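You operate a simulated robot arm through the tools that you are given. There is no shell and no other tool. Be economical: measure what you need, move in short steps, check, and stop when the job is done.

You are at the controls of a simulated two-armed robot. One attempt, no reset.

Task
Unlock the scanner and copy the letter on the glass.
Fine: shut the lid, pull the output tray out, press COPY once; leave the copy on the tray and the next page in the printer.

The check looks at the end state, three seconds after you hand in, the way a careful person would. Anything else that was tipped, shoved, dropped, spilled or broken makes it a failure. A push-on lid holds only when it is set on centred and level and pressed home; a screw cap is set on level and turned clockwise until tight.

Robot
Two 7-joint arms with two-finger parallel grippers on one trunk, hanging from a carriage that runs on a gantry, over the field with the corners [-2041, 1274], [-2040, -6], [260, -3], [259, 1277] (x, y) and turns from -6.632 to 5.376 rad about z. Base frame: it is fixed where the carriage stands at the start and does not move with it; the origin is on the floor, on the carriage's upright axis, x ahead of it, y to its left, z up; the surface under the hand at the start is at about z = 950. Lengths are in mm, angles in rad, forces in N, time in s.
The left shoulder is at the start at [40, 173, 1547], the right one opposite. With the tool pointing down near the work surface each hand reaches from about 100 to 680 mm from the robot's upright axis, wherever it stands, measured 20 degrees to its own side. Places, roughly: clean key [200, -200, 1000]; first printout (15x21x1 cm) [400, -300, 1000]; grey output tray [400, -300, 1000]; ok key [200, -200, 1000]; on key [300, -200, 1100]; paper dial [600, -200, 1000]; print key [200, -200, 1000]; scanner lid [400, -400, 1200]; scanner lock slider [300, -400, 1200]; second printout (15x21x1 cm) [400, -300, 1100]; short power strip switch [-200, -200, 1000]. Payload 3.43 kg a hand.
The TCP of each hand is the grasp point between the finger pads, 30 mm short of the fingertips. In the tool frame z runs along the fingers and y along their closing line. The gripper opens to 94 mm. The fingers are 28 mm wide and 10 mm thick; the gripper's body (50 by 96 mm) begins 55 mm behind the TCP.
Orientation is that of the tool frame in the base frame, as a unit quaternion [x, y, z, w]. With the fingers straight down and closing along the base's y, the tool's x points along the base's -x, its y along +y and its z along -z.

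Tools
- The arms move only by the tool jog_arm. It takes "left_moves", "right_moves" or both (then of equal length, played together; a hand with none holds still); each is a list of rows, each a list of 6 numbers: the shift along the base's x, y, z in mm, then the turn, a rotation vector about the base's x, y, z in rad. In form: [[tx, ty, tz, rx, ry, rz], ...]. A call has 1 to 12 rows; each row shifts and turns the commanded pose from where the row before left it. "left_claw" and "right_claw" are, for a hand that has rows, the gripper command, from -1 (fully open) to 1 (shut), values between in proportion, set as the call begins (left out, the last holds). Each row takes 0.2 s and may step no farther than 50 mm and 0.15 rad from the row before; otherwise, or with a gripper value out of range, the whole call is refused. A pose out of reach is approached as far as the arm can. The call stops where the force on the tool passes 40 N (or 10 N more than at its start, if that is more) or the arm is blocked; 0.2 s more then pass. Each finger travels about 72 mm/s and halts on what it meets, pressing with about 30 N; the grip force reading is that of the motor and also rises with nothing between the fingers. The clock runs only during rows and for 0.2 s after the last one: add rows that do not move to give the fingers time. It gives the time, the measured TCP pose, the force on the tool (base axes), the opening and the grip force at its end, in the units of the frame above (readings bear some noise), with the torque about the TCP (base axes, N m) and any sound that the robot's microphone picked up.
- Cameras (640 x 400 px; columns grow to the right, rows downward): "scene" is now at [212.3, -32.8, 1816.7]; the picture's right is [-0.54, -0.84, 0.00], its down [-0.75, 0.48, -0.45] and it looks along [0.38, -0.24, -0.89] (base axes); focal length 214 px, centre (320, 200). "left" rides on the left gripper at [76, -14, -103] in its tool frame; the picture's right is [0.18, 0.98, 0.00], its down [-0.75, 0.14, -0.64] and it looks along [-0.63, 0.12, 0.77] (tool axes); focal length 243 px, centre (320, 200). "right" rides on the right gripper at [76, 14, -102] in its tool frame; the picture's right is [-0.18, 0.98, 0.00], its down [-0.75, -0.14, -0.64] and it looks along [-0.63, -0.12, 0.77] (tool axes); focal length 243 px, centre (320, 200). There is no depth. A picture from a camera that has moved, and an enlarged one, comes with that camera's place and axes in the base frame and with its lens.
- capture(camera): a new picture of that camera. It takes no simulated time.
- slide_trunk(by): slides the trunk up (or, below 0, down) by that many mm; the arms and the scene camera ride with it, the base frame stays. It gives what a move gives, with no picture.
- drive_base(legs): drives the robot by 1 to 6 legs, each [ahead, left, turn to the left] in mm, mm and rad, along the robot's own axes; the way and the turn of a leg run together, so that a leg with both is an arc; at most 1500 mm and 3.142 rad a leg. The arms and the cameras ride along, it lands a little off, and it stops where it bumps. It keeps to its track: a leg is cut to what the track allows. It gives what a move gives.
- aim_head(pan, tilt): turns the head with the scene camera to pan (to the left, within 1.501 rad either way) and tilt (down, from -0.506 to 1.204), counted from straight ahead of the robot. It gives what a move gives.
- inspect(camera, box): a new picture of the part [left, top, right, bottom] of that camera's present view, enlarged. It takes no simulated time.
- hand_in(): hands the job in; it is judged then, once.

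Work in short steps. Places have to be worked out from the pictures, the camera data and where the tool is seen: move nearer, look again, correct. Check each grasp and each placing, and mend what went wrong. You have 120 turns and 108 pictures in all, those below and enlarged ones among them. Open the grippers and draw the arms clear of the work before you hand the job in, unless the task says otherwise; then end with one line.

The tools are called after "Call:" by a JSON object that holds its "op" and its "data". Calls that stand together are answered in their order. jog_arm: Moves the arms, as the interface text tells. Its arguments: {"type":"object","properties":{"left_moves":{"type":"array"},"left_claw":{"type":"number"},"right_moves":{"type":"array"},"right_claw":{"type":"number"}},"required":[]} The other tools are called the same way: slide_trunk (by) slides the trunk up or down; drive_base (legs) drives the base; aim_head (pan, tilt) turns the head that bears the scene camera; capture (camera) takes a picture; inspect (camera, box) takes an enlarged picture of a part of a camera's view; hand_in () hands the job in.

At the start:

```text
t: 0.0
left_ee_pos: [534.3, -31.1, 1569.6]
left_tool_rot: [-0.001, 1.0, 0.0, 0.0]
left_contact_force: [0.2, 0.2, -0.4]
left_ft_torque: [-0.02, 0.03, 0.0]
left_grip_width: 94.3
left_finger_force: 0.1
right_ee_pos: [438.7, -474.5, 1510.1]
right_tool_rot: [0.0, 1.0, 0.0, 0.0]
right_contact_force: [0.3, -0.3, 0.3]
right_ft_torque: [0.02, -0.01, 0.02]
right_grip_width: 94.1
right_finger_force: 0.0
trunk travel left (down, up): [-700.0, 81.0]
robot x, y, heading: [-1.6, 1.2, -0.003]
head pan, tilt: [-0.567, 1.101]
```

scene: 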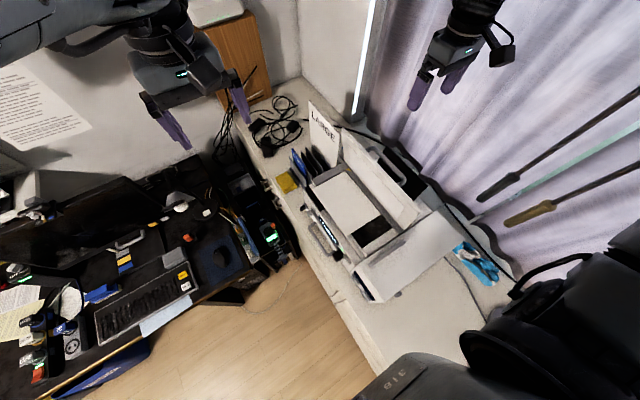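
right: 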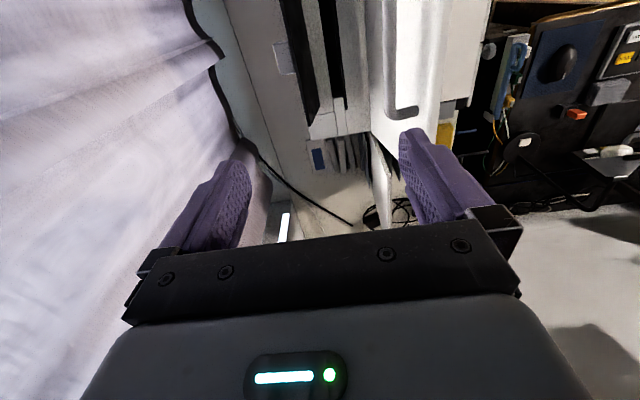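
left: 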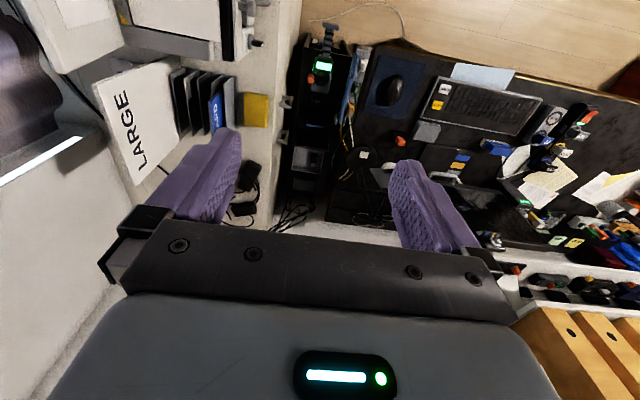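

I see the printer/scanner in the scene's centre-right. I'll enlarge that region to find its parts.

Call:
{"op": "inspect", "data": {"camera": "scene", "box": [260, 90, 520, 310]}}

Call:
{"op": "inspect", "data": {"camera": "right", "box": [200, 0, 480, 240]}}

```text
1.82 times, centred on (390, 200) of scene
camera zoom: at [212.3, -32.8, 1816.7], right [-0.54, -0.84, 0.0], down [-0.75, 0.48, -0.45], along [0.38, -0.24, -0.89], focal length 390 px, centre (193, 200)
```

zoom: 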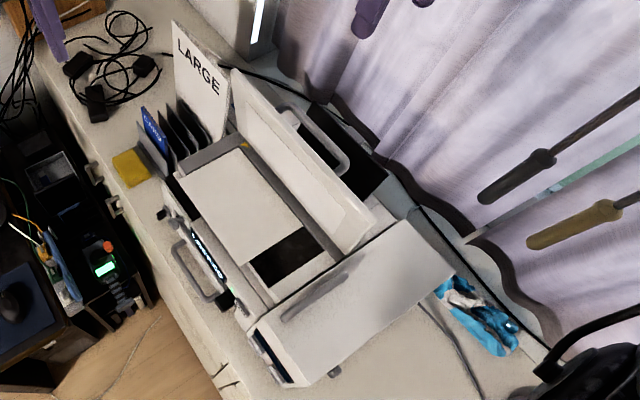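

```text
1.67 times, centred on (340, 120) of right
camera zoom: at [364.7, -461.4, 1611.5], right [0.18, 0.98, 0.0], down [0.75, -0.14, 0.64], along [0.63, -0.12, -0.77], focal length 404 px, centre (287, 333)
```

zoom: 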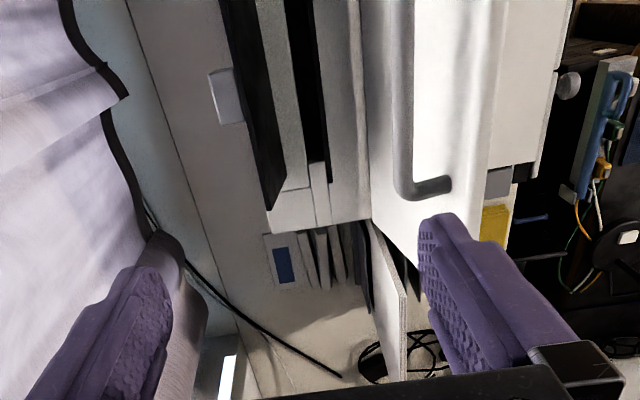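

The printer stands along the desk with its front facing +y, its lid upright. I turn the left hand to face -y so that its camera looks at the front panel.

Call:
{"op": "jog_arm", "data": {"left_moves": [[-20, 8, -10, 0, 0, -0.143], [-20, 8, -10, 0, 0, -0.143], [-20, 8, -10, 0, 0, -0.143], [-20, 8, -10, 0, 0, -0.143], [-20, 8, -10, 0, 0, -0.143], [-20, 8, -10, 0, 0, -0.143], [-20, 8, -10, 0, 0, -0.143], [-20, 8, -10, 0, 0, -0.143], [-20, 8, -10, 0, 0, -0.143], [-20, 8, -10, 0, 0, -0.143], [-20, 8, -10, 0, 0, -0.143]]}}

Call:
{"op": "capture", "data": {"camera": "left"}}

Call:
{"op": "capture", "data": {"camera": "scene"}}

```text
t: 1.7
left_ee_pos: [376.2, -109.3, 1575.5]
left_tool_rot: [0.478, 0.875, -0.071, 0.027]
left_contact_force: [-0.3, -0.1, 0.5]
left_ft_torque: [-0.01, 0.02, 0.01]
left_grip_width: 94.1
left_finger_force: 0.1
left hand out of reach, approached as far as the arm can: row 2, 3, 4, 5, 6, 7, 8
right_ee_pos: [441.0, -475.2, 1509.2]
right_tool_rot: [-0.001, 1.0, 0.001, 0.0]
right_contact_force: [0.0, 0.4, 0.0]
right_ft_torque: [-0.02, -0.03, 0.03]
right_grip_width: 94.2
right_finger_force: 0.0
trunk travel left (down, up): [-700.0, 81.0]
robot x, y, heading: [1.9, 2.1, -0.001]
head pan, tilt: [-0.567, 1.101]
stopped in row 8 (left hand): the arm was blocked; the commanded pose is now the measured one
```

```text
102 pictures are left
camera left: at [325.2, -38.8, 1670.0], right [0.73, 0.68, -0.12], down [0.54, -0.46, 0.71], along [0.43, -0.58, -0.7], focal length 243 px, centre (320, 200)
```

left: 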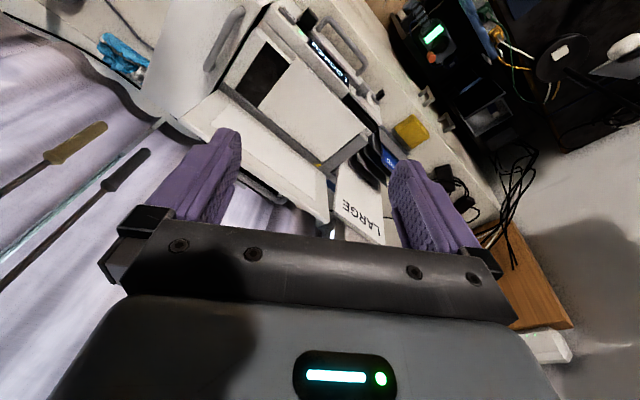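

```text
101 pictures are left
camera scene: at [212.3, -32.6, 1816.6], right [-0.54, -0.84, 0.0], down [-0.75, 0.48, -0.45], along [0.38, -0.24, -0.89], focal length 214 px, centre (320, 200)
```

scene: 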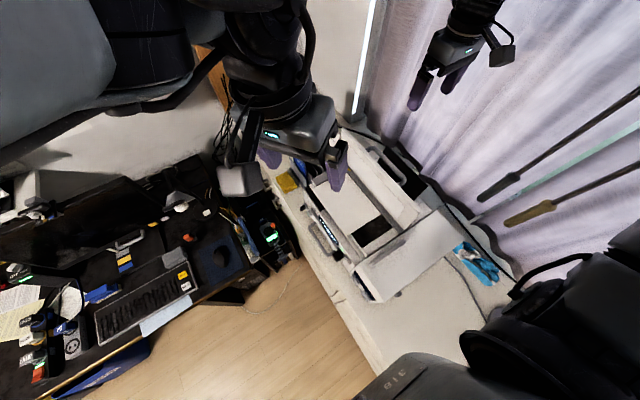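

The robot stands badly for the front of the printer. I'll back off to +y and turn to face -y, well above everything.

Call:
{"op": "drive_base", "data": {"legs": [[0, 750, 0], [0, 0, -1.571]]}}

Call:
{"op": "aim_head", "data": {"pan": 0.2, "tilt": 0.7}}

Call:
{"op": "capture", "data": {"camera": "scene"}}

```text
t: 9.6
left_ee_pos: [-105.0, 371.9, 1575.5]
left_tool_rot: [0.954, 0.289, -0.069, -0.029]
left_contact_force: [0.0, 0.3, 0.5]
left_ft_torque: [0.03, 0.04, 0.01]
left_grip_width: 94.0
left_finger_force: 0.0
right_ee_pos: [-469.7, 300.6, 1508.9]
right_tool_rot: [0.7, 0.714, 0.0, -0.001]
right_contact_force: [-0.6, -0.4, 0.3]
right_ft_torque: [0.01, 0.0, 0.0]
right_grip_width: 94.2
right_finger_force: 0.1
trunk travel left (down, up): [-700.0, 81.0]
robot x, y, heading: [-2.0, 748.4, -1.548]
head pan, tilt: [-0.567, 1.101]
```

```text
t: 10.7
left_ee_pos: [-97.7, 363.6, 1582.3]
left_tool_rot: [0.951, 0.299, -0.077, -0.031]
left_contact_force: [0.3, 1.0, -0.9]
left_ft_torque: [0.0, -0.02, 0.0]
left_grip_width: 93.8
left_finger_force: 0.1
right_ee_pos: [-470.0, 300.4, 1508.5]
right_tool_rot: [0.7, 0.714, 0.0, 0.0]
right_contact_force: [-0.5, -0.5, 0.2]
right_ft_torque: [0.03, 0.03, 0.01]
right_grip_width: 94.2
right_finger_force: 0.1
trunk travel left (down, up): [-700.0, 81.0]
robot x, y, heading: [-0.9, 754.7, -1.553]
head pan, tilt: [0.201, 0.7]
```

```text
100 pictures are left
camera scene: at [-15.1, 512.6, 1837.8], right [-0.98, 0.18, 0.0], down [0.13, 0.71, -0.69], along [-0.13, -0.68, -0.72], focal length 214 px, centre (320, 200)
```

scene: 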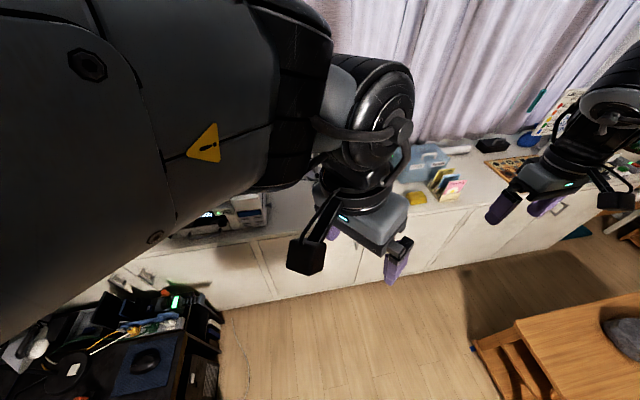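

The left arm hides the view, folded with its elbow high. I lower the left hand out to the robot's left and square it to face -y.

Call:
{"op": "jog_arm", "data": {"left_moves": [[25, -5, -25, 0, 0, 0.08], [25, -5, -25, 0, 0, 0.08], [25, -5, -25, 0, 0, 0.08], [25, -5, -25, 0, 0, 0.08], [25, -5, -25, 0, 0, 0.08], [25, -5, -25, 0, 0, 0.08], [25, -5, -25, 0, 0, 0.08], [25, -5, -25, 0, 0, 0.08], [25, -5, -25, 0, 0, 0.08], [25, -5, -25, 0, 0, 0.08], [25, -5, -25, 0, 0, 0.08], [0, 0, 0, 0, 0, 0.1]]}}

Call:
{"op": "capture", "data": {"camera": "scene"}}

```text
t: 13.3
left_ee_pos: [95.9, 353.5, 1315.6]
left_tool_rot: [0.706, 0.704, -0.076, 0.007]
left_contact_force: [-1.1, -0.1, 0.3]
left_ft_torque: [0.01, -0.02, 0.01]
left_grip_width: 93.6
left_finger_force: 0.0
left hand out of reach, approached as far as the arm can: row 1, 2, 3, 4, 5, 6, 7, 8, 9, 10, 11
right_ee_pos: [-469.6, 301.5, 1510.2]
right_tool_rot: [0.7, 0.714, 0.001, 0.0]
right_contact_force: [0.7, -0.8, -0.1]
right_ft_torque: [-0.01, 0.03, 0.01]
right_grip_width: 94.1
right_finger_force: 0.0
trunk travel left (down, up): [-700.0, 81.0]
robot x, y, heading: [-1.6, 748.2, -1.551]
head pan, tilt: [0.201, 0.7]
```

```text
99 pictures are left
camera scene: at [18.1, 508.6, 1846.7], right [-0.98, -0.22, 0.0], down [-0.14, 0.63, -0.76], along [0.17, -0.75, -0.64], focal length 214 px, centre (320, 200)
```

scene: 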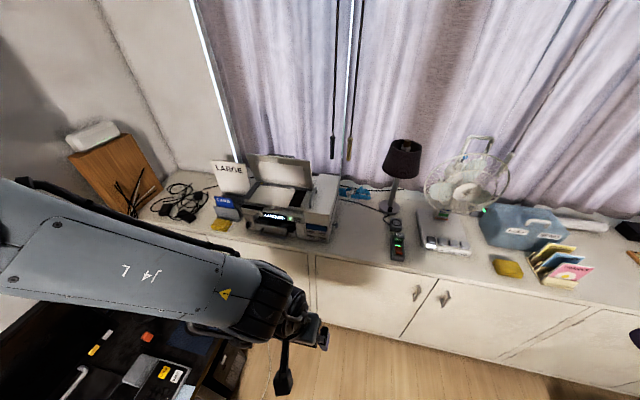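

Clear view now: printer left, power strip, lamp and fan to the right. Drive so the robot stands in front of the printer, then look closely.

Call:
{"op": "drive_base", "data": {"legs": [[0, 235, 0], [400, 0, -0.02]]}}

Call:
{"op": "aim_head", "data": {"pan": 0.25, "tilt": 0.95}}

Call:
{"op": "capture", "data": {"camera": "scene"}}

Call:
{"op": "capture", "data": {"camera": "left"}}

```text
t: 17.1
left_ee_pos: [324.7, -51.3, 1315.7]
left_tool_rot: [0.713, 0.697, -0.074, 0.005]
left_contact_force: [-0.1, 0.4, 0.3]
left_ft_torque: [0.01, 0.01, 0.01]
left_grip_width: 93.9
left_finger_force: 0.1
right_ee_pos: [-240.2, -94.6, 1509.1]
right_tool_rot: [0.707, 0.708, 0.0, 0.0]
right_contact_force: [0.1, 0.2, 0.8]
right_ft_torque: [0.0, 0.01, -0.02]
right_grip_width: 94.1
right_finger_force: 0.1
trunk travel left (down, up): [-700.0, 81.0]
robot x, y, heading: [238.9, 346.9, -1.571]
head pan, tilt: [0.201, 0.7]
```

```text
t: 17.9
left_ee_pos: [324.1, -51.7, 1315.6]
left_tool_rot: [0.713, 0.697, -0.075, 0.006]
left_contact_force: [-0.5, 1.2, 0.0]
left_ft_torque: [-0.03, 0.0, 0.0]
left_grip_width: 93.6
left_finger_force: 0.1
right_ee_pos: [-241.2, -93.3, 1509.6]
right_tool_rot: [0.707, 0.708, 0.0, 0.0]
right_contact_force: [-0.1, -0.6, -0.1]
right_ft_torque: [-0.03, -0.02, 0.01]
right_grip_width: 93.8
right_finger_force: 0.0
trunk travel left (down, up): [-700.0, 81.0]
robot x, y, heading: [232.1, 349.1, -1.57]
head pan, tilt: [0.25, 0.949]
```

```text
98 pictures are left
camera scene: at [251.2, 117.9, 1827.0], right [-0.97, -0.25, 0.0], down [-0.2, 0.79, -0.58], along [0.14, -0.56, -0.81], focal length 214 px, centre (320, 200)
```

scene: 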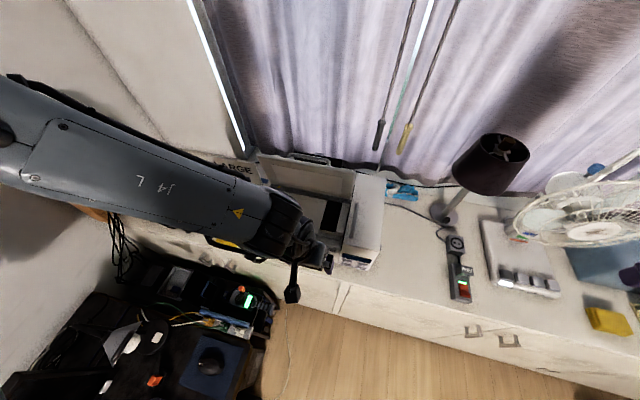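

```text
97 pictures are left
camera left: at [320.9, 34.4, 1409.4], right [0.98, 0.16, -0.12], down [0.19, -0.68, 0.71], along [0.03, -0.72, -0.7], focal length 243 px, centre (320, 200)
```

left: 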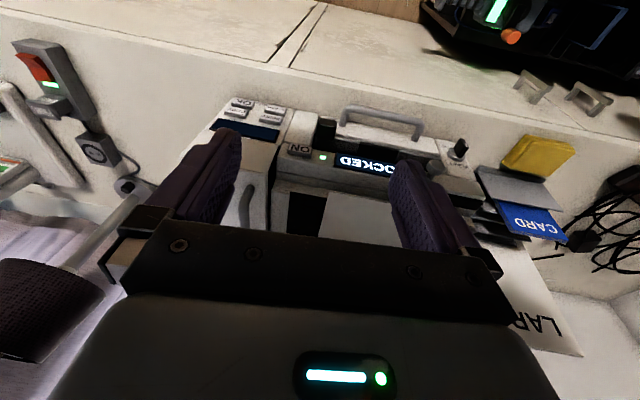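

The display reads "LOCKED". Enlarge the panel.

Call:
{"op": "inspect", "data": {"camera": "left", "box": [190, 80, 510, 280]}}

Call:
{"op": "inspect", "data": {"camera": "scene", "box": [240, 130, 480, 300]}}

```text
2.00 times, centred on (350, 180) of left
camera zoom: at [320.9, 34.4, 1409.4], right [0.98, 0.16, -0.12], down [0.19, -0.68, 0.71], along [0.03, -0.72, -0.7], focal length 485 px, centre (260, 240)
```

zoom: 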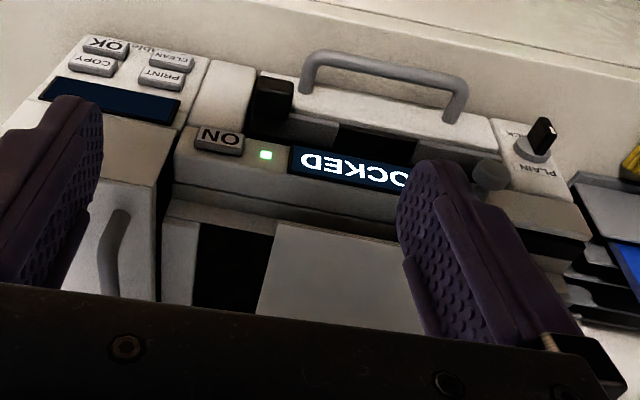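

```text
2.35 times, centred on (360, 215) of scene
camera zoom: at [251.2, 117.9, 1827.0], right [-0.97, -0.25, 0.0], down [-0.2, 0.79, -0.58], along [0.14, -0.56, -0.81], focal length 505 px, centre (226, 165)
```

zoom: 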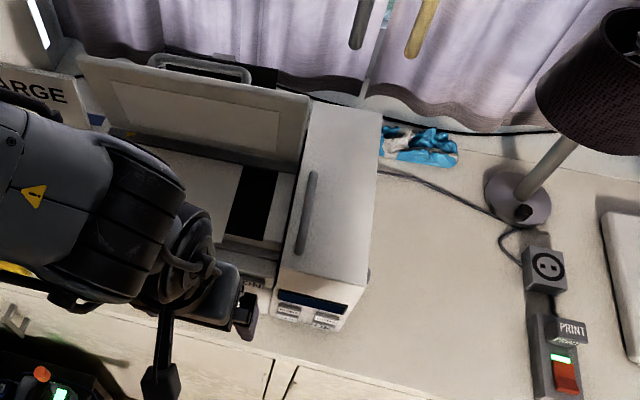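

Keys OK/CLEAN/COPY/PRINT and ON are on the front. I still need to find the slider; move the left arm aside for a clear scene view.

Call:
{"op": "jog_arm", "data": {"left_moves": [[25, 15, 3, 0, 0, 0], [25, 15, 3, 0, 0, 0], [25, 15, 3, 0, 0, 0], [25, 15, 3, 0, 0, 0], [25, 15, 3, 0, 0, 0], [25, 15, 3, 0, 0, 0], [25, 15, 3, 0, 0, 0], [25, 15, 3, 0, 0, 0], [25, 15, 3, 0, 0, 0], [25, 15, 3, 0, 0, 0]]}}

Call:
{"op": "aim_head", "data": {"pan": 0.25, "tilt": 0.9}}

Call:
{"op": "capture", "data": {"camera": "scene"}}

```text
t: 20.1
left_ee_pos: [401.4, 16.9, 1338.3]
left_tool_rot: [0.712, 0.698, -0.075, 0.007]
left_contact_force: [-0.2, -0.5, 0.2]
left_ft_torque: [-0.03, 0.0, -0.01]
left_grip_width: 94.0
left_finger_force: 0.1
left hand out of reach, approached as far as the arm can: row 3, 4, 5, 6, 7, 8, 9, 10
right_ee_pos: [-241.3, -93.9, 1509.2]
right_tool_rot: [0.707, 0.707, 0.0, -0.001]
right_contact_force: [-0.4, 0.3, 0.6]
right_ft_torque: [-0.02, 0.0, 0.04]
right_grip_width: 94.0
right_finger_force: 0.1
trunk travel left (down, up): [-700.0, 81.0]
robot x, y, heading: [229.5, 349.3, -1.569]
head pan, tilt: [0.25, 0.949]
```

```text
t: 20.8
left_ee_pos: [401.5, 16.6, 1338.9]
left_tool_rot: [0.711, 0.699, -0.075, 0.006]
left_contact_force: [-0.6, -0.4, -0.8]
left_ft_torque: [0.0, 0.03, 0.01]
left_grip_width: 94.1
left_finger_force: 0.1
right_ee_pos: [-241.9, -95.4, 1509.6]
right_tool_rot: [0.706, 0.708, 0.0, 0.0]
right_contact_force: [0.4, -0.1, -0.5]
right_ft_torque: [0.04, 0.02, -0.01]
right_grip_width: 94.0
right_finger_force: 0.1
trunk travel left (down, up): [-700.0, 81.0]
robot x, y, heading: [232.1, 346.9, -1.572]
head pan, tilt: [0.25, 0.901]
```

```text
94 pictures are left
camera scene: at [251.9, 115.2, 1830.6], right [-0.97, -0.25, 0.0], down [-0.19, 0.76, -0.62], along [0.15, -0.6, -0.78], focal length 214 px, centre (320, 200)
```

scene: 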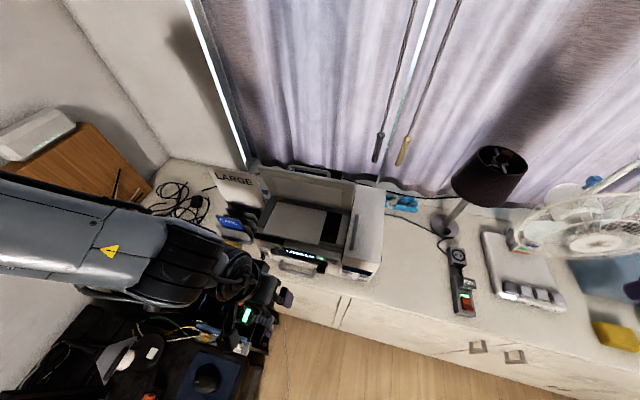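

Call:
{"op": "inspect", "data": {"camera": "scene", "box": [200, 150, 400, 285]}}

Call:
{"op": "inspect", "data": {"camera": "left", "box": [100, 50, 420, 250]}}

```text
2.96 times, centred on (300, 218) of scene
camera zoom: at [251.9, 115.2, 1830.6], right [-0.97, -0.25, 0.0], down [-0.19, 0.76, -0.62], along [0.15, -0.6, -0.78], focal length 636 px, centre (379, 148)
```

zoom: 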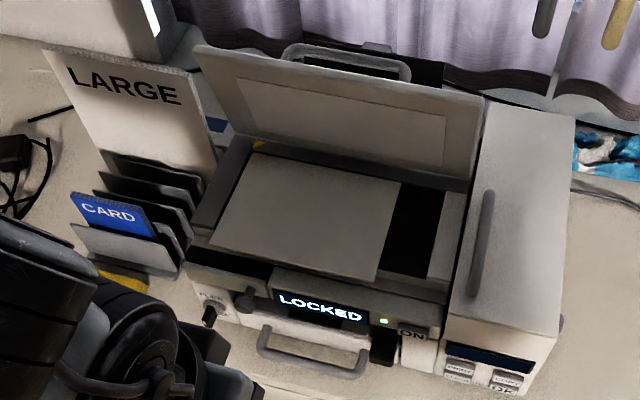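

```text
2.00 times, centred on (260, 150) of left
camera zoom: at [397.6, 103.9, 1432.5], right [0.98, 0.16, -0.11], down [0.19, -0.68, 0.71], along [0.04, -0.72, -0.7], focal length 485 px, centre (440, 300)
```

zoom: 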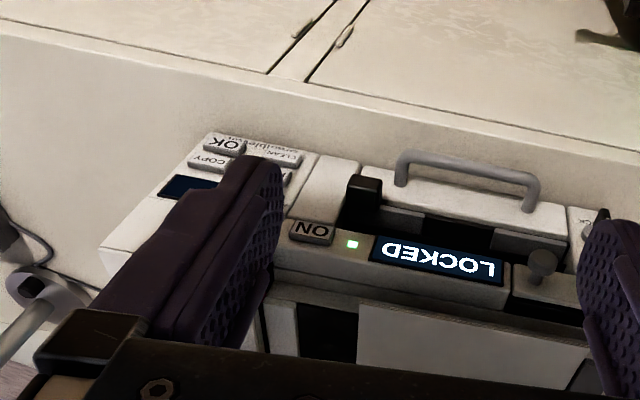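

Call:
{"op": "inspect", "data": {"camera": "scene", "box": [310, 155, 390, 205]}}

Call:
{"op": "inspect", "data": {"camera": "scene", "box": [250, 215, 380, 290]}}

```text
8.00 times, centred on (350, 180) of scene
camera zoom: at [251.9, 115.2, 1830.6], right [-0.97, -0.25, 0.0], down [-0.19, 0.76, -0.62], along [0.15, -0.6, -0.78], focal length 1716 px, centre (80, 360)
```

zoom: 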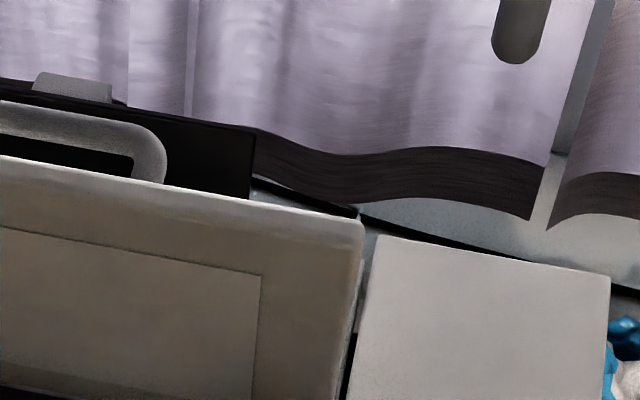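

```text
4.92 times, centred on (315, 252) of scene
camera zoom: at [251.9, 115.2, 1830.6], right [-0.97, -0.25, 0.0], down [-0.19, 0.76, -0.62], along [0.15, -0.6, -0.78], focal length 1056 px, centre (345, -58)
```

zoom: 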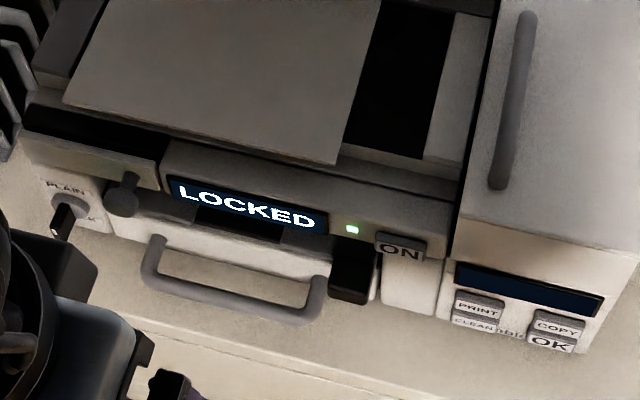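

I don't see the slider on the front; it's likely on the lid's back (x≈300, y≈-400, z≈1200). I raise the left hand and turn the right hand to look along +x, then drive nearer.

Call:
{"op": "jog_arm", "data": {"left_moves": [[0, 0, 10, 0, 0, 0], [0, 0, 10, 0, 0, 0], [0, 0, 10, 0, 0, 0], [0, 0, 10, 0, 0, 0], [0, 0, 10, 0, 0, 0], [0, 0, 10, 0, 0, 0], [0, 0, 10, 0, 0, 0], [0, 0, 10, 0, 0, 0], [0, 0, 10, 0, 0, 0], [0, 0, 10, 0, 0, 0], [0, 0, 0, 0, 0, 0], [0, 0, 0, 0, 0, 0]], "right_moves": [[25, 0, 0, 0, 0, 0.13], [25, 0, 0, 0, 0, 0.13], [25, 0, 0, 0, 0, 0.13], [25, 0, 0, 0, 0, 0.13], [25, 0, 0, 0, 0, 0.13], [25, 0, 0, 0, 0, 0.13], [25, 0, 0, 0, 0, 0.13], [25, 0, 0, 0, 0, 0.13], [25, 0, 0, 0, 0, 0.13], [25, 0, 0, 0, 0, 0.13], [25, 0, 0, 0, 0, 0.13], [25, 0, 0, 0, 0, 0.13]]}}

Call:
{"op": "drive_base", "data": {"legs": [[240, 0, 0]]}}

Call:
{"op": "capture", "data": {"camera": "scene"}}

Call:
{"op": "capture", "data": {"camera": "right"}}

```text
t: 23.4
left_ee_pos: [401.8, 18.4, 1438.4]
left_tool_rot: [0.712, 0.698, -0.075, 0.005]
left_contact_force: [0.1, 0.5, -0.1]
left_ft_torque: [-0.01, -0.01, -0.02]
left_grip_width: 94.0
left_finger_force: 0.0
right_ee_pos: [54.8, -91.1, 1509.5]
right_tool_rot: [0.003, 1.0, -0.001, 0.002]
right_contact_force: [-1.3, 0.1, 0.4]
right_ft_torque: [0.0, 0.0, -0.01]
right_grip_width: 94.0
right_finger_force: 0.0
right hand out of reach, approached as far as the arm can: row 12
trunk travel left (down, up): [-700.0, 81.0]
robot x, y, heading: [232.1, 346.6, -1.573]
head pan, tilt: [0.25, 0.901]
```

```text
t: 25.1
left_ee_pos: [401.8, -224.1, 1438.7]
left_tool_rot: [0.712, 0.698, -0.076, 0.005]
left_contact_force: [-0.4, 0.7, -1.0]
left_ft_torque: [-0.02, 0.01, 0.01]
left_grip_width: 93.7
left_finger_force: 0.1
right_ee_pos: [56.0, -332.3, 1508.9]
right_tool_rot: [0.003, 1.0, -0.002, 0.003]
right_contact_force: [0.2, 0.4, -1.2]
right_ft_torque: [0.0, 0.0, 0.01]
right_grip_width: 94.2
right_finger_force: 0.1
trunk travel left (down, up): [-700.0, 81.0]
robot x, y, heading: [234.2, 105.2, -1.569]
head pan, tilt: [0.25, 0.901]
```

```text
89 pictures are left
camera scene: at [252.7, -126.4, 1830.6], right [-0.97, -0.25, 0.0], down [-0.2, 0.76, -0.62], along [0.16, -0.6, -0.78], focal length 214 px, centre (320, 200)
```

scene: 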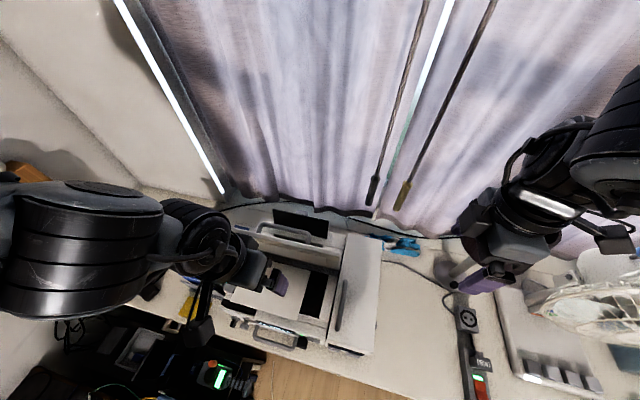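

```text
88 pictures are left
camera right: at [-20.0, -317.8, 1609.9], right [0.19, 0.98, 0.0], down [0.75, -0.15, 0.65], along [0.63, -0.12, -0.76], focal length 243 px, centre (320, 200)
```

right: 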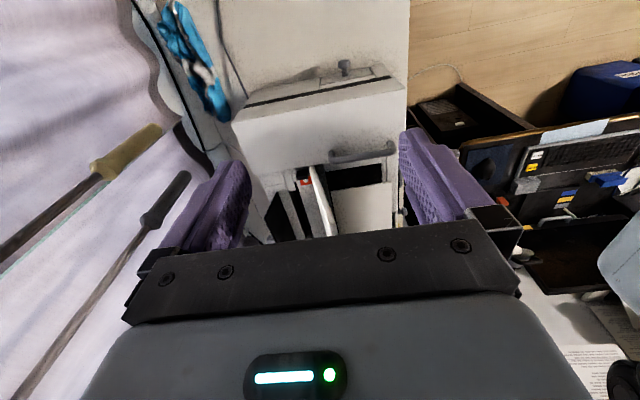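

A red mark appears beside the lid. Enlarge.

Call:
{"op": "inspect", "data": {"camera": "right", "box": [235, 130, 415, 242]}}

Call:
{"op": "inspect", "data": {"camera": "scene", "box": [220, 190, 400, 360]}}

```text
3.56 times, centred on (325, 186) of right
camera zoom: at [-20.0, -317.8, 1609.9], right [0.19, 0.98, 0.0], down [0.75, -0.15, 0.65], along [0.63, -0.12, -0.76], focal length 863 px, centre (302, 250)
```

zoom: 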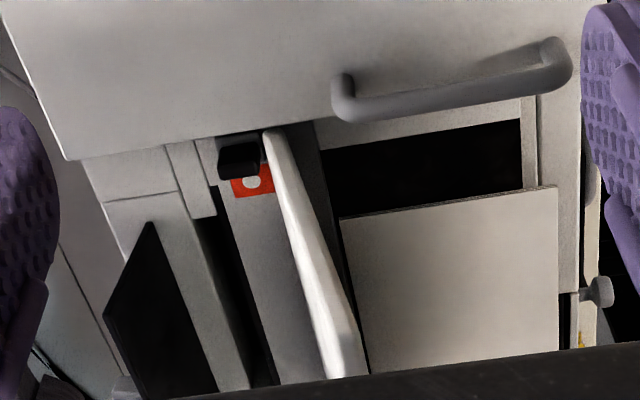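

```text
2.35 times, centred on (310, 275) of scene
camera zoom: at [252.7, -126.4, 1830.6], right [-0.97, -0.25, 0.0], down [-0.2, 0.76, -0.62], along [0.16, -0.6, -0.78], focal length 505 px, centre (344, 24)
```

zoom: 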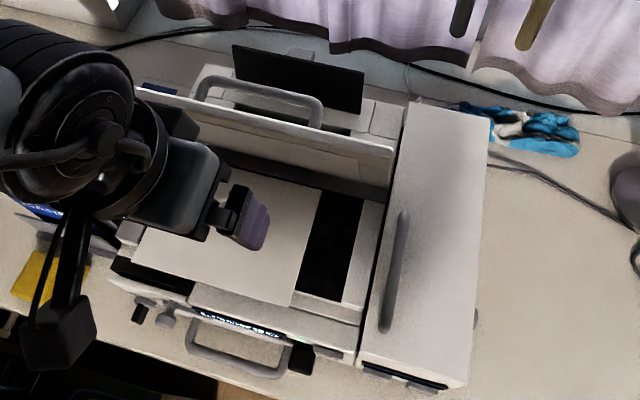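

The slider is a black knob behind the lid, around (270,-413,1150), with a red mark beside it. I close the right fingers and bring the camera closer for a better look.

Call:
{"op": "jog_arm", "data": {"right_moves": [[22, -18, -34, 0, 0, 0], [22, -18, -34, 0, 0, 0], [22, -18, -34, 0, 0, 0], [22, -18, -34, 0, 0, 0], [22, -18, -34, 0, 0, 0], [22, -18, -34, 0, 0, 0], [0, 0, 0, 0, 0, 0]], "right_claw": 1}}

Call:
{"op": "capture", "data": {"camera": "right"}}

Call:
{"op": "inspect", "data": {"camera": "scene", "box": [220, 190, 400, 360]}}

```text
t: 26.7
left_ee_pos: [402.1, -224.1, 1437.6]
left_tool_rot: [0.712, 0.698, -0.076, 0.006]
left_contact_force: [-0.3, -0.2, 0.5]
left_ft_torque: [-0.02, 0.01, -0.02]
left_grip_width: 93.9
left_finger_force: 0.2
right_ee_pos: [65.5, -364.0, 1316.5]
right_tool_rot: [0.004, 1.0, -0.002, 0.003]
right_contact_force: [0.3, -0.4, -0.1]
right_ft_torque: [-0.01, 0.0, 0.01]
right_grip_width: 0.0
right_finger_force: 30.4
right hand out of reach, approached as far as the arm can: row 1, 2, 3, 4, 5, 6
trunk travel left (down, up): [-700.0, 81.0]
robot x, y, heading: [234.3, 105.9, -1.563]
head pan, tilt: [0.25, 0.901]
```

```text
85 pictures are left
camera right: at [-10.2, -349.2, 1418.2], right [0.19, 0.98, 0.0], down [0.75, -0.14, 0.65], along [0.64, -0.13, -0.76], focal length 243 px, centre (320, 200)
```

right: 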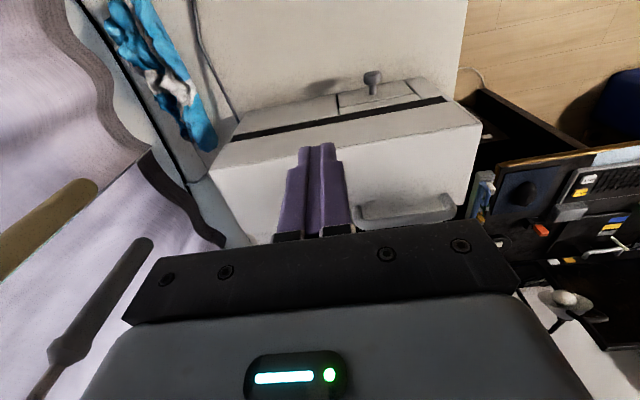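

```text
2.35 times, centred on (310, 275) of scene
camera zoom: at [252.7, -126.4, 1830.6], right [-0.97, -0.25, 0.0], down [-0.2, 0.76, -0.62], along [0.16, -0.6, -0.78], focal length 505 px, centre (344, 24)
```

zoom: 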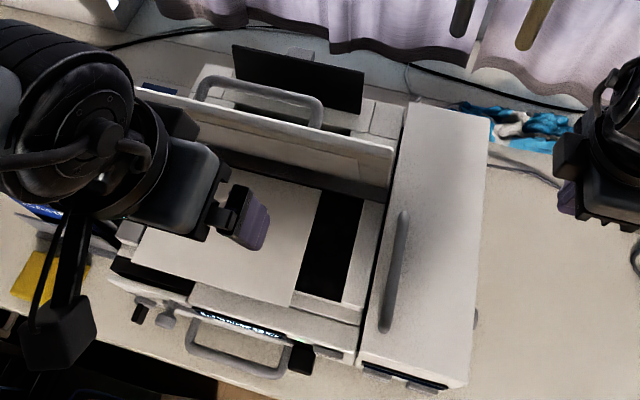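

The right arm can't reach inward facing +x from here. I'll take the start-like stance, robot facing +x at x≈-150: raise the right hand, back off, turn, and approach from that side.

Call:
{"op": "jog_arm", "data": {"right_moves": [[-15, 10, 40, 0, 0, 0], [-15, 10, 40, 0, 0, 0], [-15, 10, 40, 0, 0, 0], [-15, 10, 40, 0, 0, 0], [-15, 10, 40, 0, 0, 0]]}}

Call:
{"op": "drive_base", "data": {"legs": [[-350, 0, 0], [0, -400, 0], [0, 0, 1.571], [0, -400, 0]]}}

Call:
{"op": "aim_head", "data": {"pan": -0.4, "tilt": 0.9}}

Call:
{"op": "capture", "data": {"camera": "scene"}}

Call:
{"op": "capture", "data": {"camera": "right"}}

```text
t: 27.9
left_ee_pos: [402.2, -223.0, 1437.9]
left_tool_rot: [0.712, 0.698, -0.075, 0.006]
left_contact_force: [-0.2, -0.1, -1.2]
left_ft_torque: [0.03, 0.02, 0.01]
left_grip_width: 94.3
left_finger_force: 0.0
right_ee_pos: [-6.9, -314.5, 1520.1]
right_tool_rot: [0.004, 1.0, 0.0, 0.002]
right_contact_force: [-0.5, -0.2, -0.5]
right_ft_torque: [0.01, 0.02, 0.01]
right_grip_width: 0.0
right_finger_force: 30.2
trunk travel left (down, up): [-700.0, 81.0]
robot x, y, heading: [235.9, 107.0, -1.57]
head pan, tilt: [0.25, 0.901]
```

```text
t: 38.2
left_ee_pos: [164.0, 214.4, 1438.4]
left_tool_rot: [0.014, 0.997, -0.049, 0.057]
left_contact_force: [-0.4, -0.9, -0.7]
left_ft_torque: [-0.02, -0.03, 0.03]
left_grip_width: 94.0
left_finger_force: 0.0
right_ee_pos: [252.8, -194.2, 1520.3]
right_tool_rot: [-0.702, 0.712, 0.001, 0.002]
right_contact_force: [0.3, -0.1, 0.0]
right_ft_torque: [-0.01, -0.01, 0.0]
right_grip_width: 0.0
right_finger_force: 30.4
trunk travel left (down, up): [-700.0, 81.0]
robot x, y, heading: [-164.9, 50.0, -0.006]
head pan, tilt: [0.25, 0.901]
```

```text
t: 39.3
left_ee_pos: [164.2, 214.2, 1437.9]
left_tool_rot: [0.014, 0.997, -0.049, 0.057]
left_contact_force: [0.2, 0.1, 0.1]
left_ft_torque: [0.02, 0.0, -0.02]
left_grip_width: 93.9
left_finger_force: 0.0
right_ee_pos: [252.5, -194.5, 1519.5]
right_tool_rot: [-0.701, 0.714, 0.001, 0.002]
right_contact_force: [0.4, 0.1, 0.0]
right_ft_torque: [-0.01, 0.01, 0.03]
right_grip_width: 0.0
right_finger_force: 30.6
trunk travel left (down, up): [-700.0, 81.0]
robot x, y, heading: [-170.2, 47.4, -0.002]
head pan, tilt: [-0.4, 0.901]
```

```text
83 pictures are left
camera scene: at [62.4, 19.9, 1830.6], right [-0.39, -0.92, 0.0], down [-0.72, 0.31, -0.62], along [0.57, -0.24, -0.78], focal length 214 px, centre (320, 200)
```

scene: 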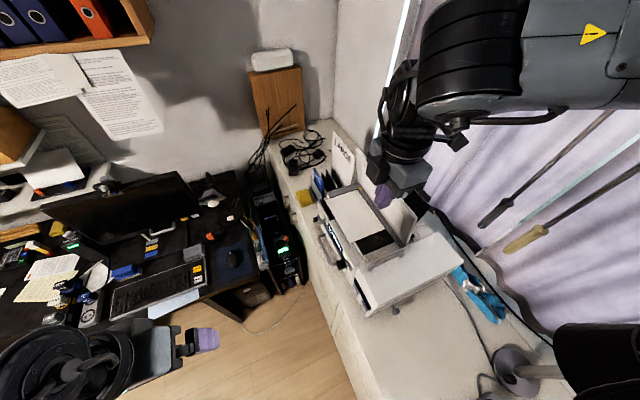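

```text
82 pictures are left
camera right: at [237.2, -271.3, 1621.2], right [-0.98, 0.2, 0.0], down [0.15, 0.75, 0.65], along [0.13, 0.63, -0.76], focal length 243 px, centre (320, 200)
```

right: 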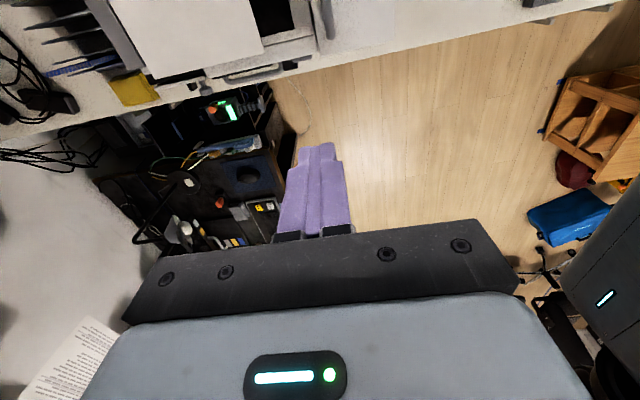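

The right hand now looks along +y; turn it to +x while moving it to about (190,-440,1420).

Call:
{"op": "jog_arm", "data": {"right_moves": [[-5, -20, -8, 0, 0, -0.131], [-5, -20, -8, 0, 0, -0.131], [-5, -20, -8, 0, 0, -0.131], [-5, -20, -8, 0, 0, -0.131], [-5, -20, -8, 0, 0, -0.131], [-5, -20, -8, 0, 0, -0.131], [-5, -20, -8, 0, 0, -0.131], [-5, -20, -8, 0, 0, -0.131], [-5, -20, -8, 0, 0, -0.131], [-5, -20, -8, 0, 0, -0.131], [-5, -20, -8, 0, 0, -0.131], [-5, -20, -8, 0, 0, -0.131]]}}

Call:
{"op": "capture", "data": {"camera": "right"}}

```text
t: 41.9
left_ee_pos: [164.6, 214.4, 1438.4]
left_tool_rot: [0.014, 0.997, -0.049, 0.057]
left_contact_force: [0.3, -0.4, 0.2]
left_ft_torque: [0.02, 0.03, 0.0]
left_grip_width: 94.1
left_finger_force: 0.1
right_ee_pos: [192.3, -435.9, 1424.3]
right_tool_rot: [0.009, 1.0, -0.001, 0.002]
right_contact_force: [-0.8, -0.1, -0.2]
right_ft_torque: [-0.01, 0.01, 0.0]
right_grip_width: 0.0
right_finger_force: 29.5
trunk travel left (down, up): [-700.0, 81.0]
robot x, y, heading: [-164.9, 52.1, -0.005]
head pan, tilt: [-0.4, 0.901]
```

```text
81 pictures are left
camera right: at [116.9, -419.8, 1525.6], right [0.2, 0.98, 0.0], down [0.75, -0.15, 0.65], along [0.63, -0.13, -0.76], focal length 243 px, centre (320, 200)
```

right: 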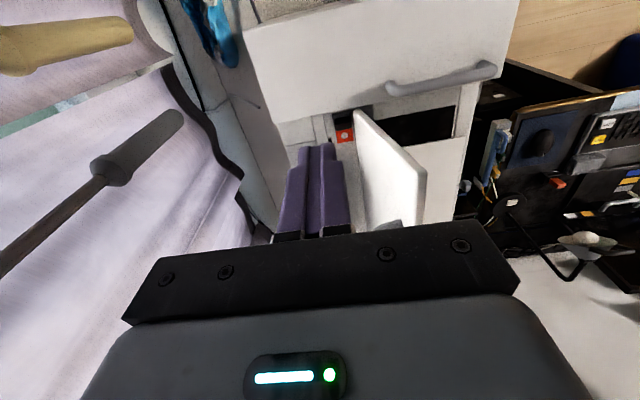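

Call:
{"op": "inspect", "data": {"camera": "right", "box": [270, 80, 430, 180]}}

```text
4.00 times, centred on (350, 130) of right
camera zoom: at [116.9, -419.8, 1525.6], right [0.2, 0.98, 0.0], down [0.75, -0.15, 0.65], along [0.63, -0.13, -0.76], focal length 970 px, centre (200, 480)
```

zoom: 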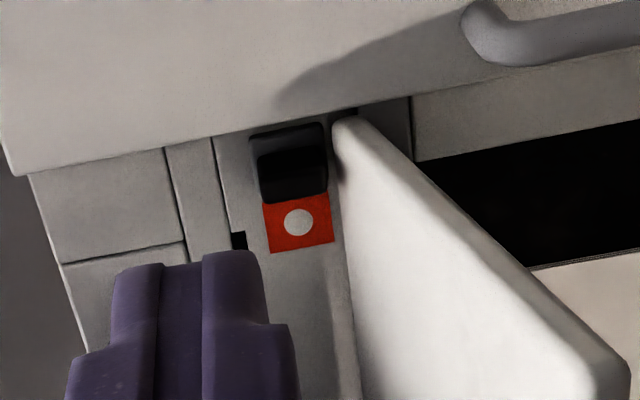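

Knob triangulates to about (277,-416,1144), top; red mark at x≈310. The box wall at x≈259 is right behind it. Go closer for a sharper look.

Call:
{"op": "jog_arm", "data": {"right_moves": [[0, -6, -30, 0, 0, 0], [0, -6, -30, 0, 0, 0], [0, -6, -30, 0, 0, 0], [0, -6, -30, 0, 0, 0], [0, -6, -30, 0, 0, 0]]}}

Call:
{"op": "inspect", "data": {"camera": "right", "box": [290, 100, 480, 220]}}

```text
t: 43.1
left_ee_pos: [164.7, 214.1, 1437.5]
left_tool_rot: [0.014, 0.997, -0.049, 0.057]
left_contact_force: [0.2, -0.9, -0.3]
left_ft_torque: [-0.03, 0.02, -0.01]
left_grip_width: 94.2
left_finger_force: 0.0
right_ee_pos: [190.4, -463.1, 1273.5]
right_tool_rot: [0.009, 1.0, -0.001, 0.001]
right_contact_force: [-1.2, -0.4, -0.2]
right_ft_torque: [-0.01, 0.02, -0.01]
right_grip_width: 0.1
right_finger_force: 30.1
trunk travel left (down, up): [-700.0, 81.0]
robot x, y, heading: [-165.9, 47.8, -0.006]
head pan, tilt: [-0.4, 0.901]
```

```text
3.33 times, centred on (385, 160) of right
camera zoom: at [114.5, -448.7, 1374.8], right [0.2, 0.98, 0.0], down [0.75, -0.15, 0.65], along [0.63, -0.13, -0.76], focal length 809 px, centre (103, 333)
```

zoom: 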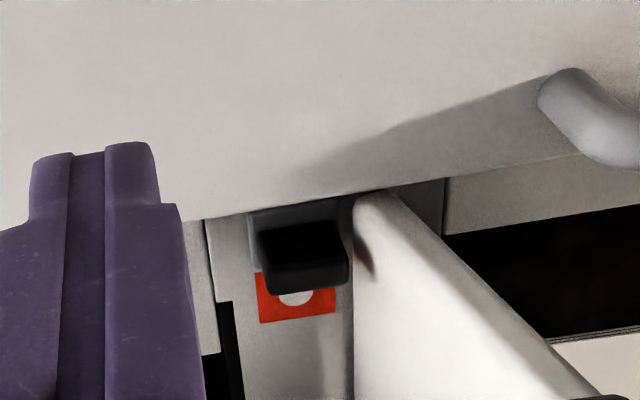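

Geometry: knob x≈283–296, y≈-428…-400, top z≈1152, ~24 mm gap to the box wall. I'll approach with fingers closing along x (hand facing +y), one finger in the gap. First raise and rotate above lid height, aligned at (296,-416).

Call:
{"op": "jog_arm", "data": {"right_moves": [[0, 0, 45, 0, 0, 0], [0, 0, 45, 0, 0, 0], [0, 0, 40, 0, 0, 0.131], [0, 0, 0, 0, 0, 0.144], [10, 5, 0, 0, 0, 0.144], [16, 7, 0, 0, 0, 0.144], [16, 7, 0, 0, 0, 0.144], [16, 7, 0, 0, 0, 0.144], [16, 7, 0, 0, 0, 0.144], [16, 7, 0, 0, 0, 0.144], [16, 7, 0, 0, 0, 0.144], [0, 0, 0, 0, 0, 0.144]], "right_claw": 0.149}}

Call:
{"op": "jog_arm", "data": {"right_moves": [[0, 0, 0, 0, 0, 0.144], [0, 0, 0, 0, 0, 0]]}}

Call:
{"op": "capture", "data": {"camera": "scene"}}

Call:
{"op": "capture", "data": {"camera": "right"}}

```text
t: 45.7
left_ee_pos: [163.7, 215.6, 1437.8]
left_tool_rot: [0.014, 0.997, -0.05, 0.057]
left_contact_force: [0.2, -0.1, 0.1]
left_ft_torque: [0.01, 0.01, 0.04]
left_grip_width: 94.0
left_finger_force: 0.0
right_ee_pos: [297.7, -418.8, 1405.1]
right_tool_rot: [-0.648, 0.761, 0.0, 0.002]
right_contact_force: [-0.4, 1.1, 1.3]
right_ft_torque: [0.03, 0.02, -0.01]
right_grip_width: 39.8
right_finger_force: 0.0
trunk travel left (down, up): [-700.0, 81.0]
robot x, y, heading: [-162.4, 48.9, -0.005]
head pan, tilt: [-0.4, 0.901]
```

```text
t: 46.3
left_ee_pos: [164.8, 215.2, 1437.7]
left_tool_rot: [0.014, 0.997, -0.05, 0.057]
left_contact_force: [0.3, -0.1, 0.2]
left_ft_torque: [0.01, 0.01, -0.01]
left_grip_width: 93.8
left_finger_force: 0.0
right_ee_pos: [298.0, -418.7, 1403.4]
right_tool_rot: [-0.702, 0.712, 0.001, 0.002]
right_contact_force: [0.6, -0.1, -0.3]
right_ft_torque: [-0.01, 0.03, -0.01]
right_grip_width: 39.7
right_finger_force: 0.0
trunk travel left (down, up): [-700.0, 81.0]
robot x, y, heading: [-164.6, 46.7, -0.008]
head pan, tilt: [-0.4, 0.901]
```

```text
78 pictures are left
camera scene: at [62.3, 19.8, 1830.6], right [-0.39, -0.92, 0.0], down [-0.72, 0.31, -0.62], along [0.57, -0.24, -0.78], focal length 214 px, centre (320, 200)
```

scene: 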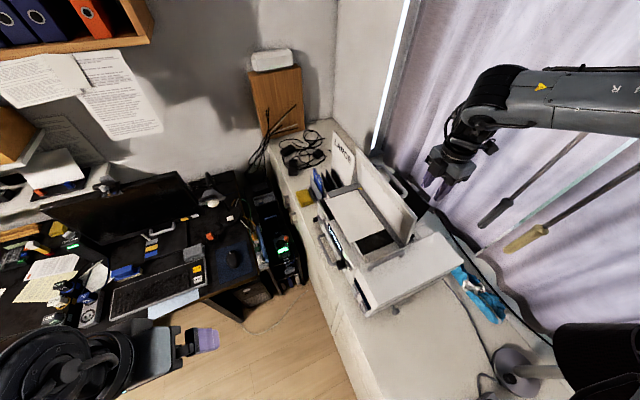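

```text
77 pictures are left
camera right: at [282.3, -494.8, 1505.9], right [-0.98, 0.2, 0.0], down [0.15, 0.75, 0.65], along [0.13, 0.63, -0.76], focal length 243 px, centre (320, 200)
```

right: 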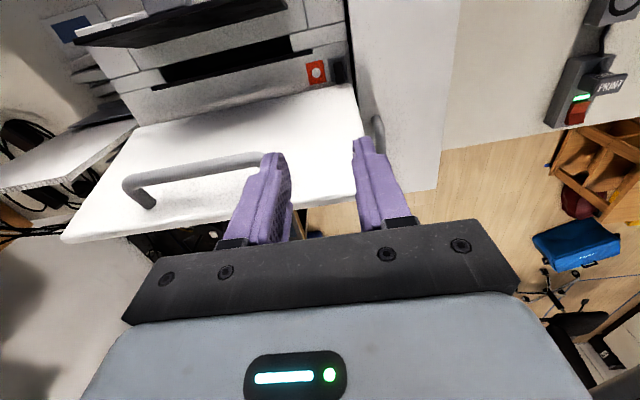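

Good view of the knob and red mark from here; zoom to refine its x.

Call:
{"op": "inspect", "data": {"camera": "right", "box": [270, 40, 390, 115]}}

```text
5.33 times, centred on (330, 78) of right
camera zoom: at [282.3, -494.8, 1505.9], right [-0.98, 0.2, 0.0], down [0.15, 0.75, 0.65], along [0.13, 0.63, -0.76], focal length 1294 px, centre (267, 853)
```

zoom: 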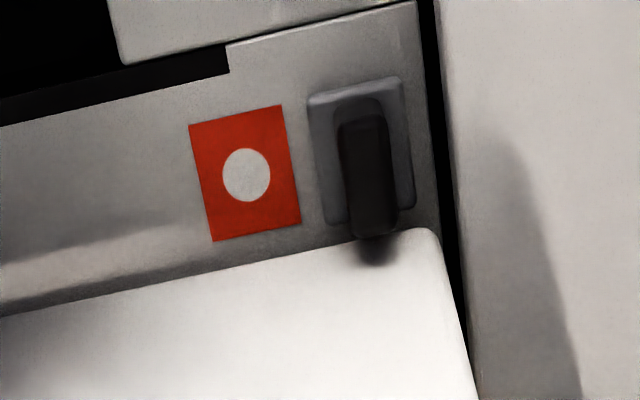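

From above, the ridge spans x≈268–281, y≈-429…-407 with top ≈1172, above the box top (1156). I'll push it from the -x side with closed fingers; position above the box first and descend to TCP z≈1200.

Call:
{"op": "jog_arm", "data": {"right_moves": [[-24, -3, 0, 0, 0, 0], [-26, -3, 0, 0, 0, 0], [0, 0, -40, 0, 0, 0], [0, 0, -40, 0, 0, 0], [0, 0, -40, 0, 0, 0], [0, 0, -40, 0, 0, 0], [0, 0, -40, 0, 0, 0], [0, 0, 0, 0, 0, 0]], "right_claw": 1}}

Call:
{"op": "capture", "data": {"camera": "right"}}

```text
t: 48.1
left_ee_pos: [164.4, 214.5, 1438.2]
left_tool_rot: [0.014, 0.997, -0.049, 0.057]
left_contact_force: [0.8, 0.0, -0.6]
left_ft_torque: [-0.03, -0.04, 0.01]
left_grip_width: 94.1
left_finger_force: 0.0
right_ee_pos: [247.2, -422.6, 1204.7]
right_tool_rot: [-0.701, 0.713, 0.0, 0.002]
right_contact_force: [0.4, -0.4, 0.5]
right_ft_torque: [0.02, 0.02, -0.02]
right_grip_width: 0.2
right_finger_force: 30.0
trunk travel left (down, up): [-700.0, 81.0]
robot x, y, heading: [-164.5, 48.5, -0.005]
head pan, tilt: [-0.4, 0.901]
```

```text
75 pictures are left
camera right: at [233.2, -499.5, 1305.2], right [-0.98, 0.2, 0.0], down [0.15, 0.75, 0.65], along [0.13, 0.63, -0.76], focal length 243 px, centre (320, 200)
```

right: 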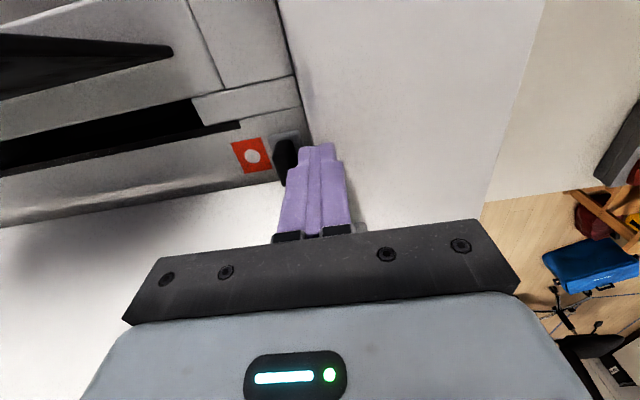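

Call:
{"op": "inspect", "data": {"camera": "right", "box": [220, 100, 380, 200]}}

```text
4.00 times, centred on (300, 150) of right
camera zoom: at [233.2, -499.5, 1305.2], right [-0.98, 0.2, 0.0], down [0.15, 0.75, 0.65], along [0.13, 0.63, -0.76], focal length 970 px, centre (400, 400)
```

zoom: 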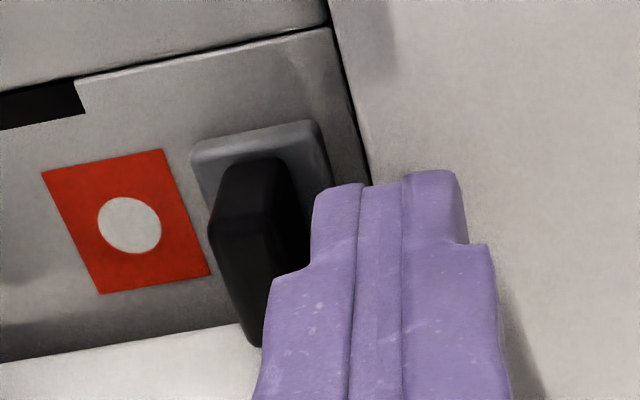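

The fingertip sits right beside the ridge. Descend a bit more and push +x in small steps.

Call:
{"op": "jog_arm", "data": {"right_moves": [[0, 0, -6, 0, 0, 0], [0, 0, -6, 0, 0, 0], [5, 0, 0, 0, 0, 0], [5, 0, 0, 0, 0, 0], [5, 0, 0, 0, 0, 0], [5, 0, 0, 0, 0, 0], [5, 0, 0, 0, 0, 0], [5, 0, 0, 0, 0, 0]]}}

Call:
{"op": "inspect", "data": {"camera": "right", "box": [220, 100, 380, 200]}}

```text
t: 49.3
left_ee_pos: [164.3, 213.6, 1437.6]
left_tool_rot: [0.015, 0.997, -0.051, 0.058]
left_contact_force: [0.6, 0.0, 0.6]
left_ft_torque: [0.0, 0.0, 0.01]
left_grip_width: 94.0
left_finger_force: 0.2
right_ee_pos: [257.6, -424.4, 1191.3]
right_tool_rot: [-0.7, 0.714, 0.006, -0.002]
right_contact_force: [-12.5, 0.8, 20.4]
right_ft_torque: [-0.13, 0.47, -0.03]
right_grip_width: 0.1
right_finger_force: 30.2
trunk travel left (down, up): [-700.0, 81.0]
robot x, y, heading: [-166.7, 45.9, -0.007]
head pan, tilt: [-0.4, 0.901]
stopped in row 6 (right hand): the force on the tool passed its limit at 45 N (the readings are from after the stop); the commanded pose is now the measured one
```

```text
4.00 times, centred on (300, 150) of right
camera zoom: at [243.0, -501.2, 1293.0], right [-0.98, 0.2, 0.01], down [0.16, 0.75, 0.64], along [0.12, 0.63, -0.76], focal length 970 px, centre (400, 400)
```

zoom: 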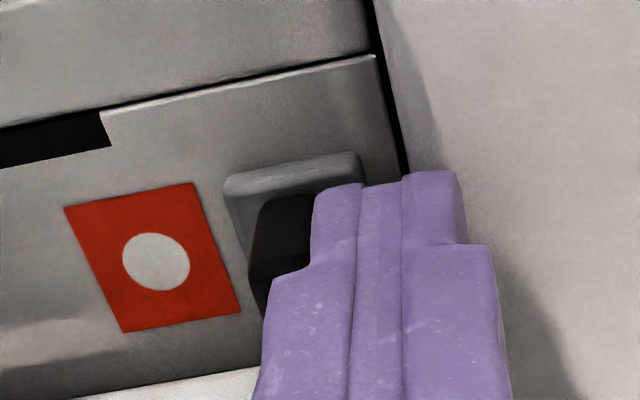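

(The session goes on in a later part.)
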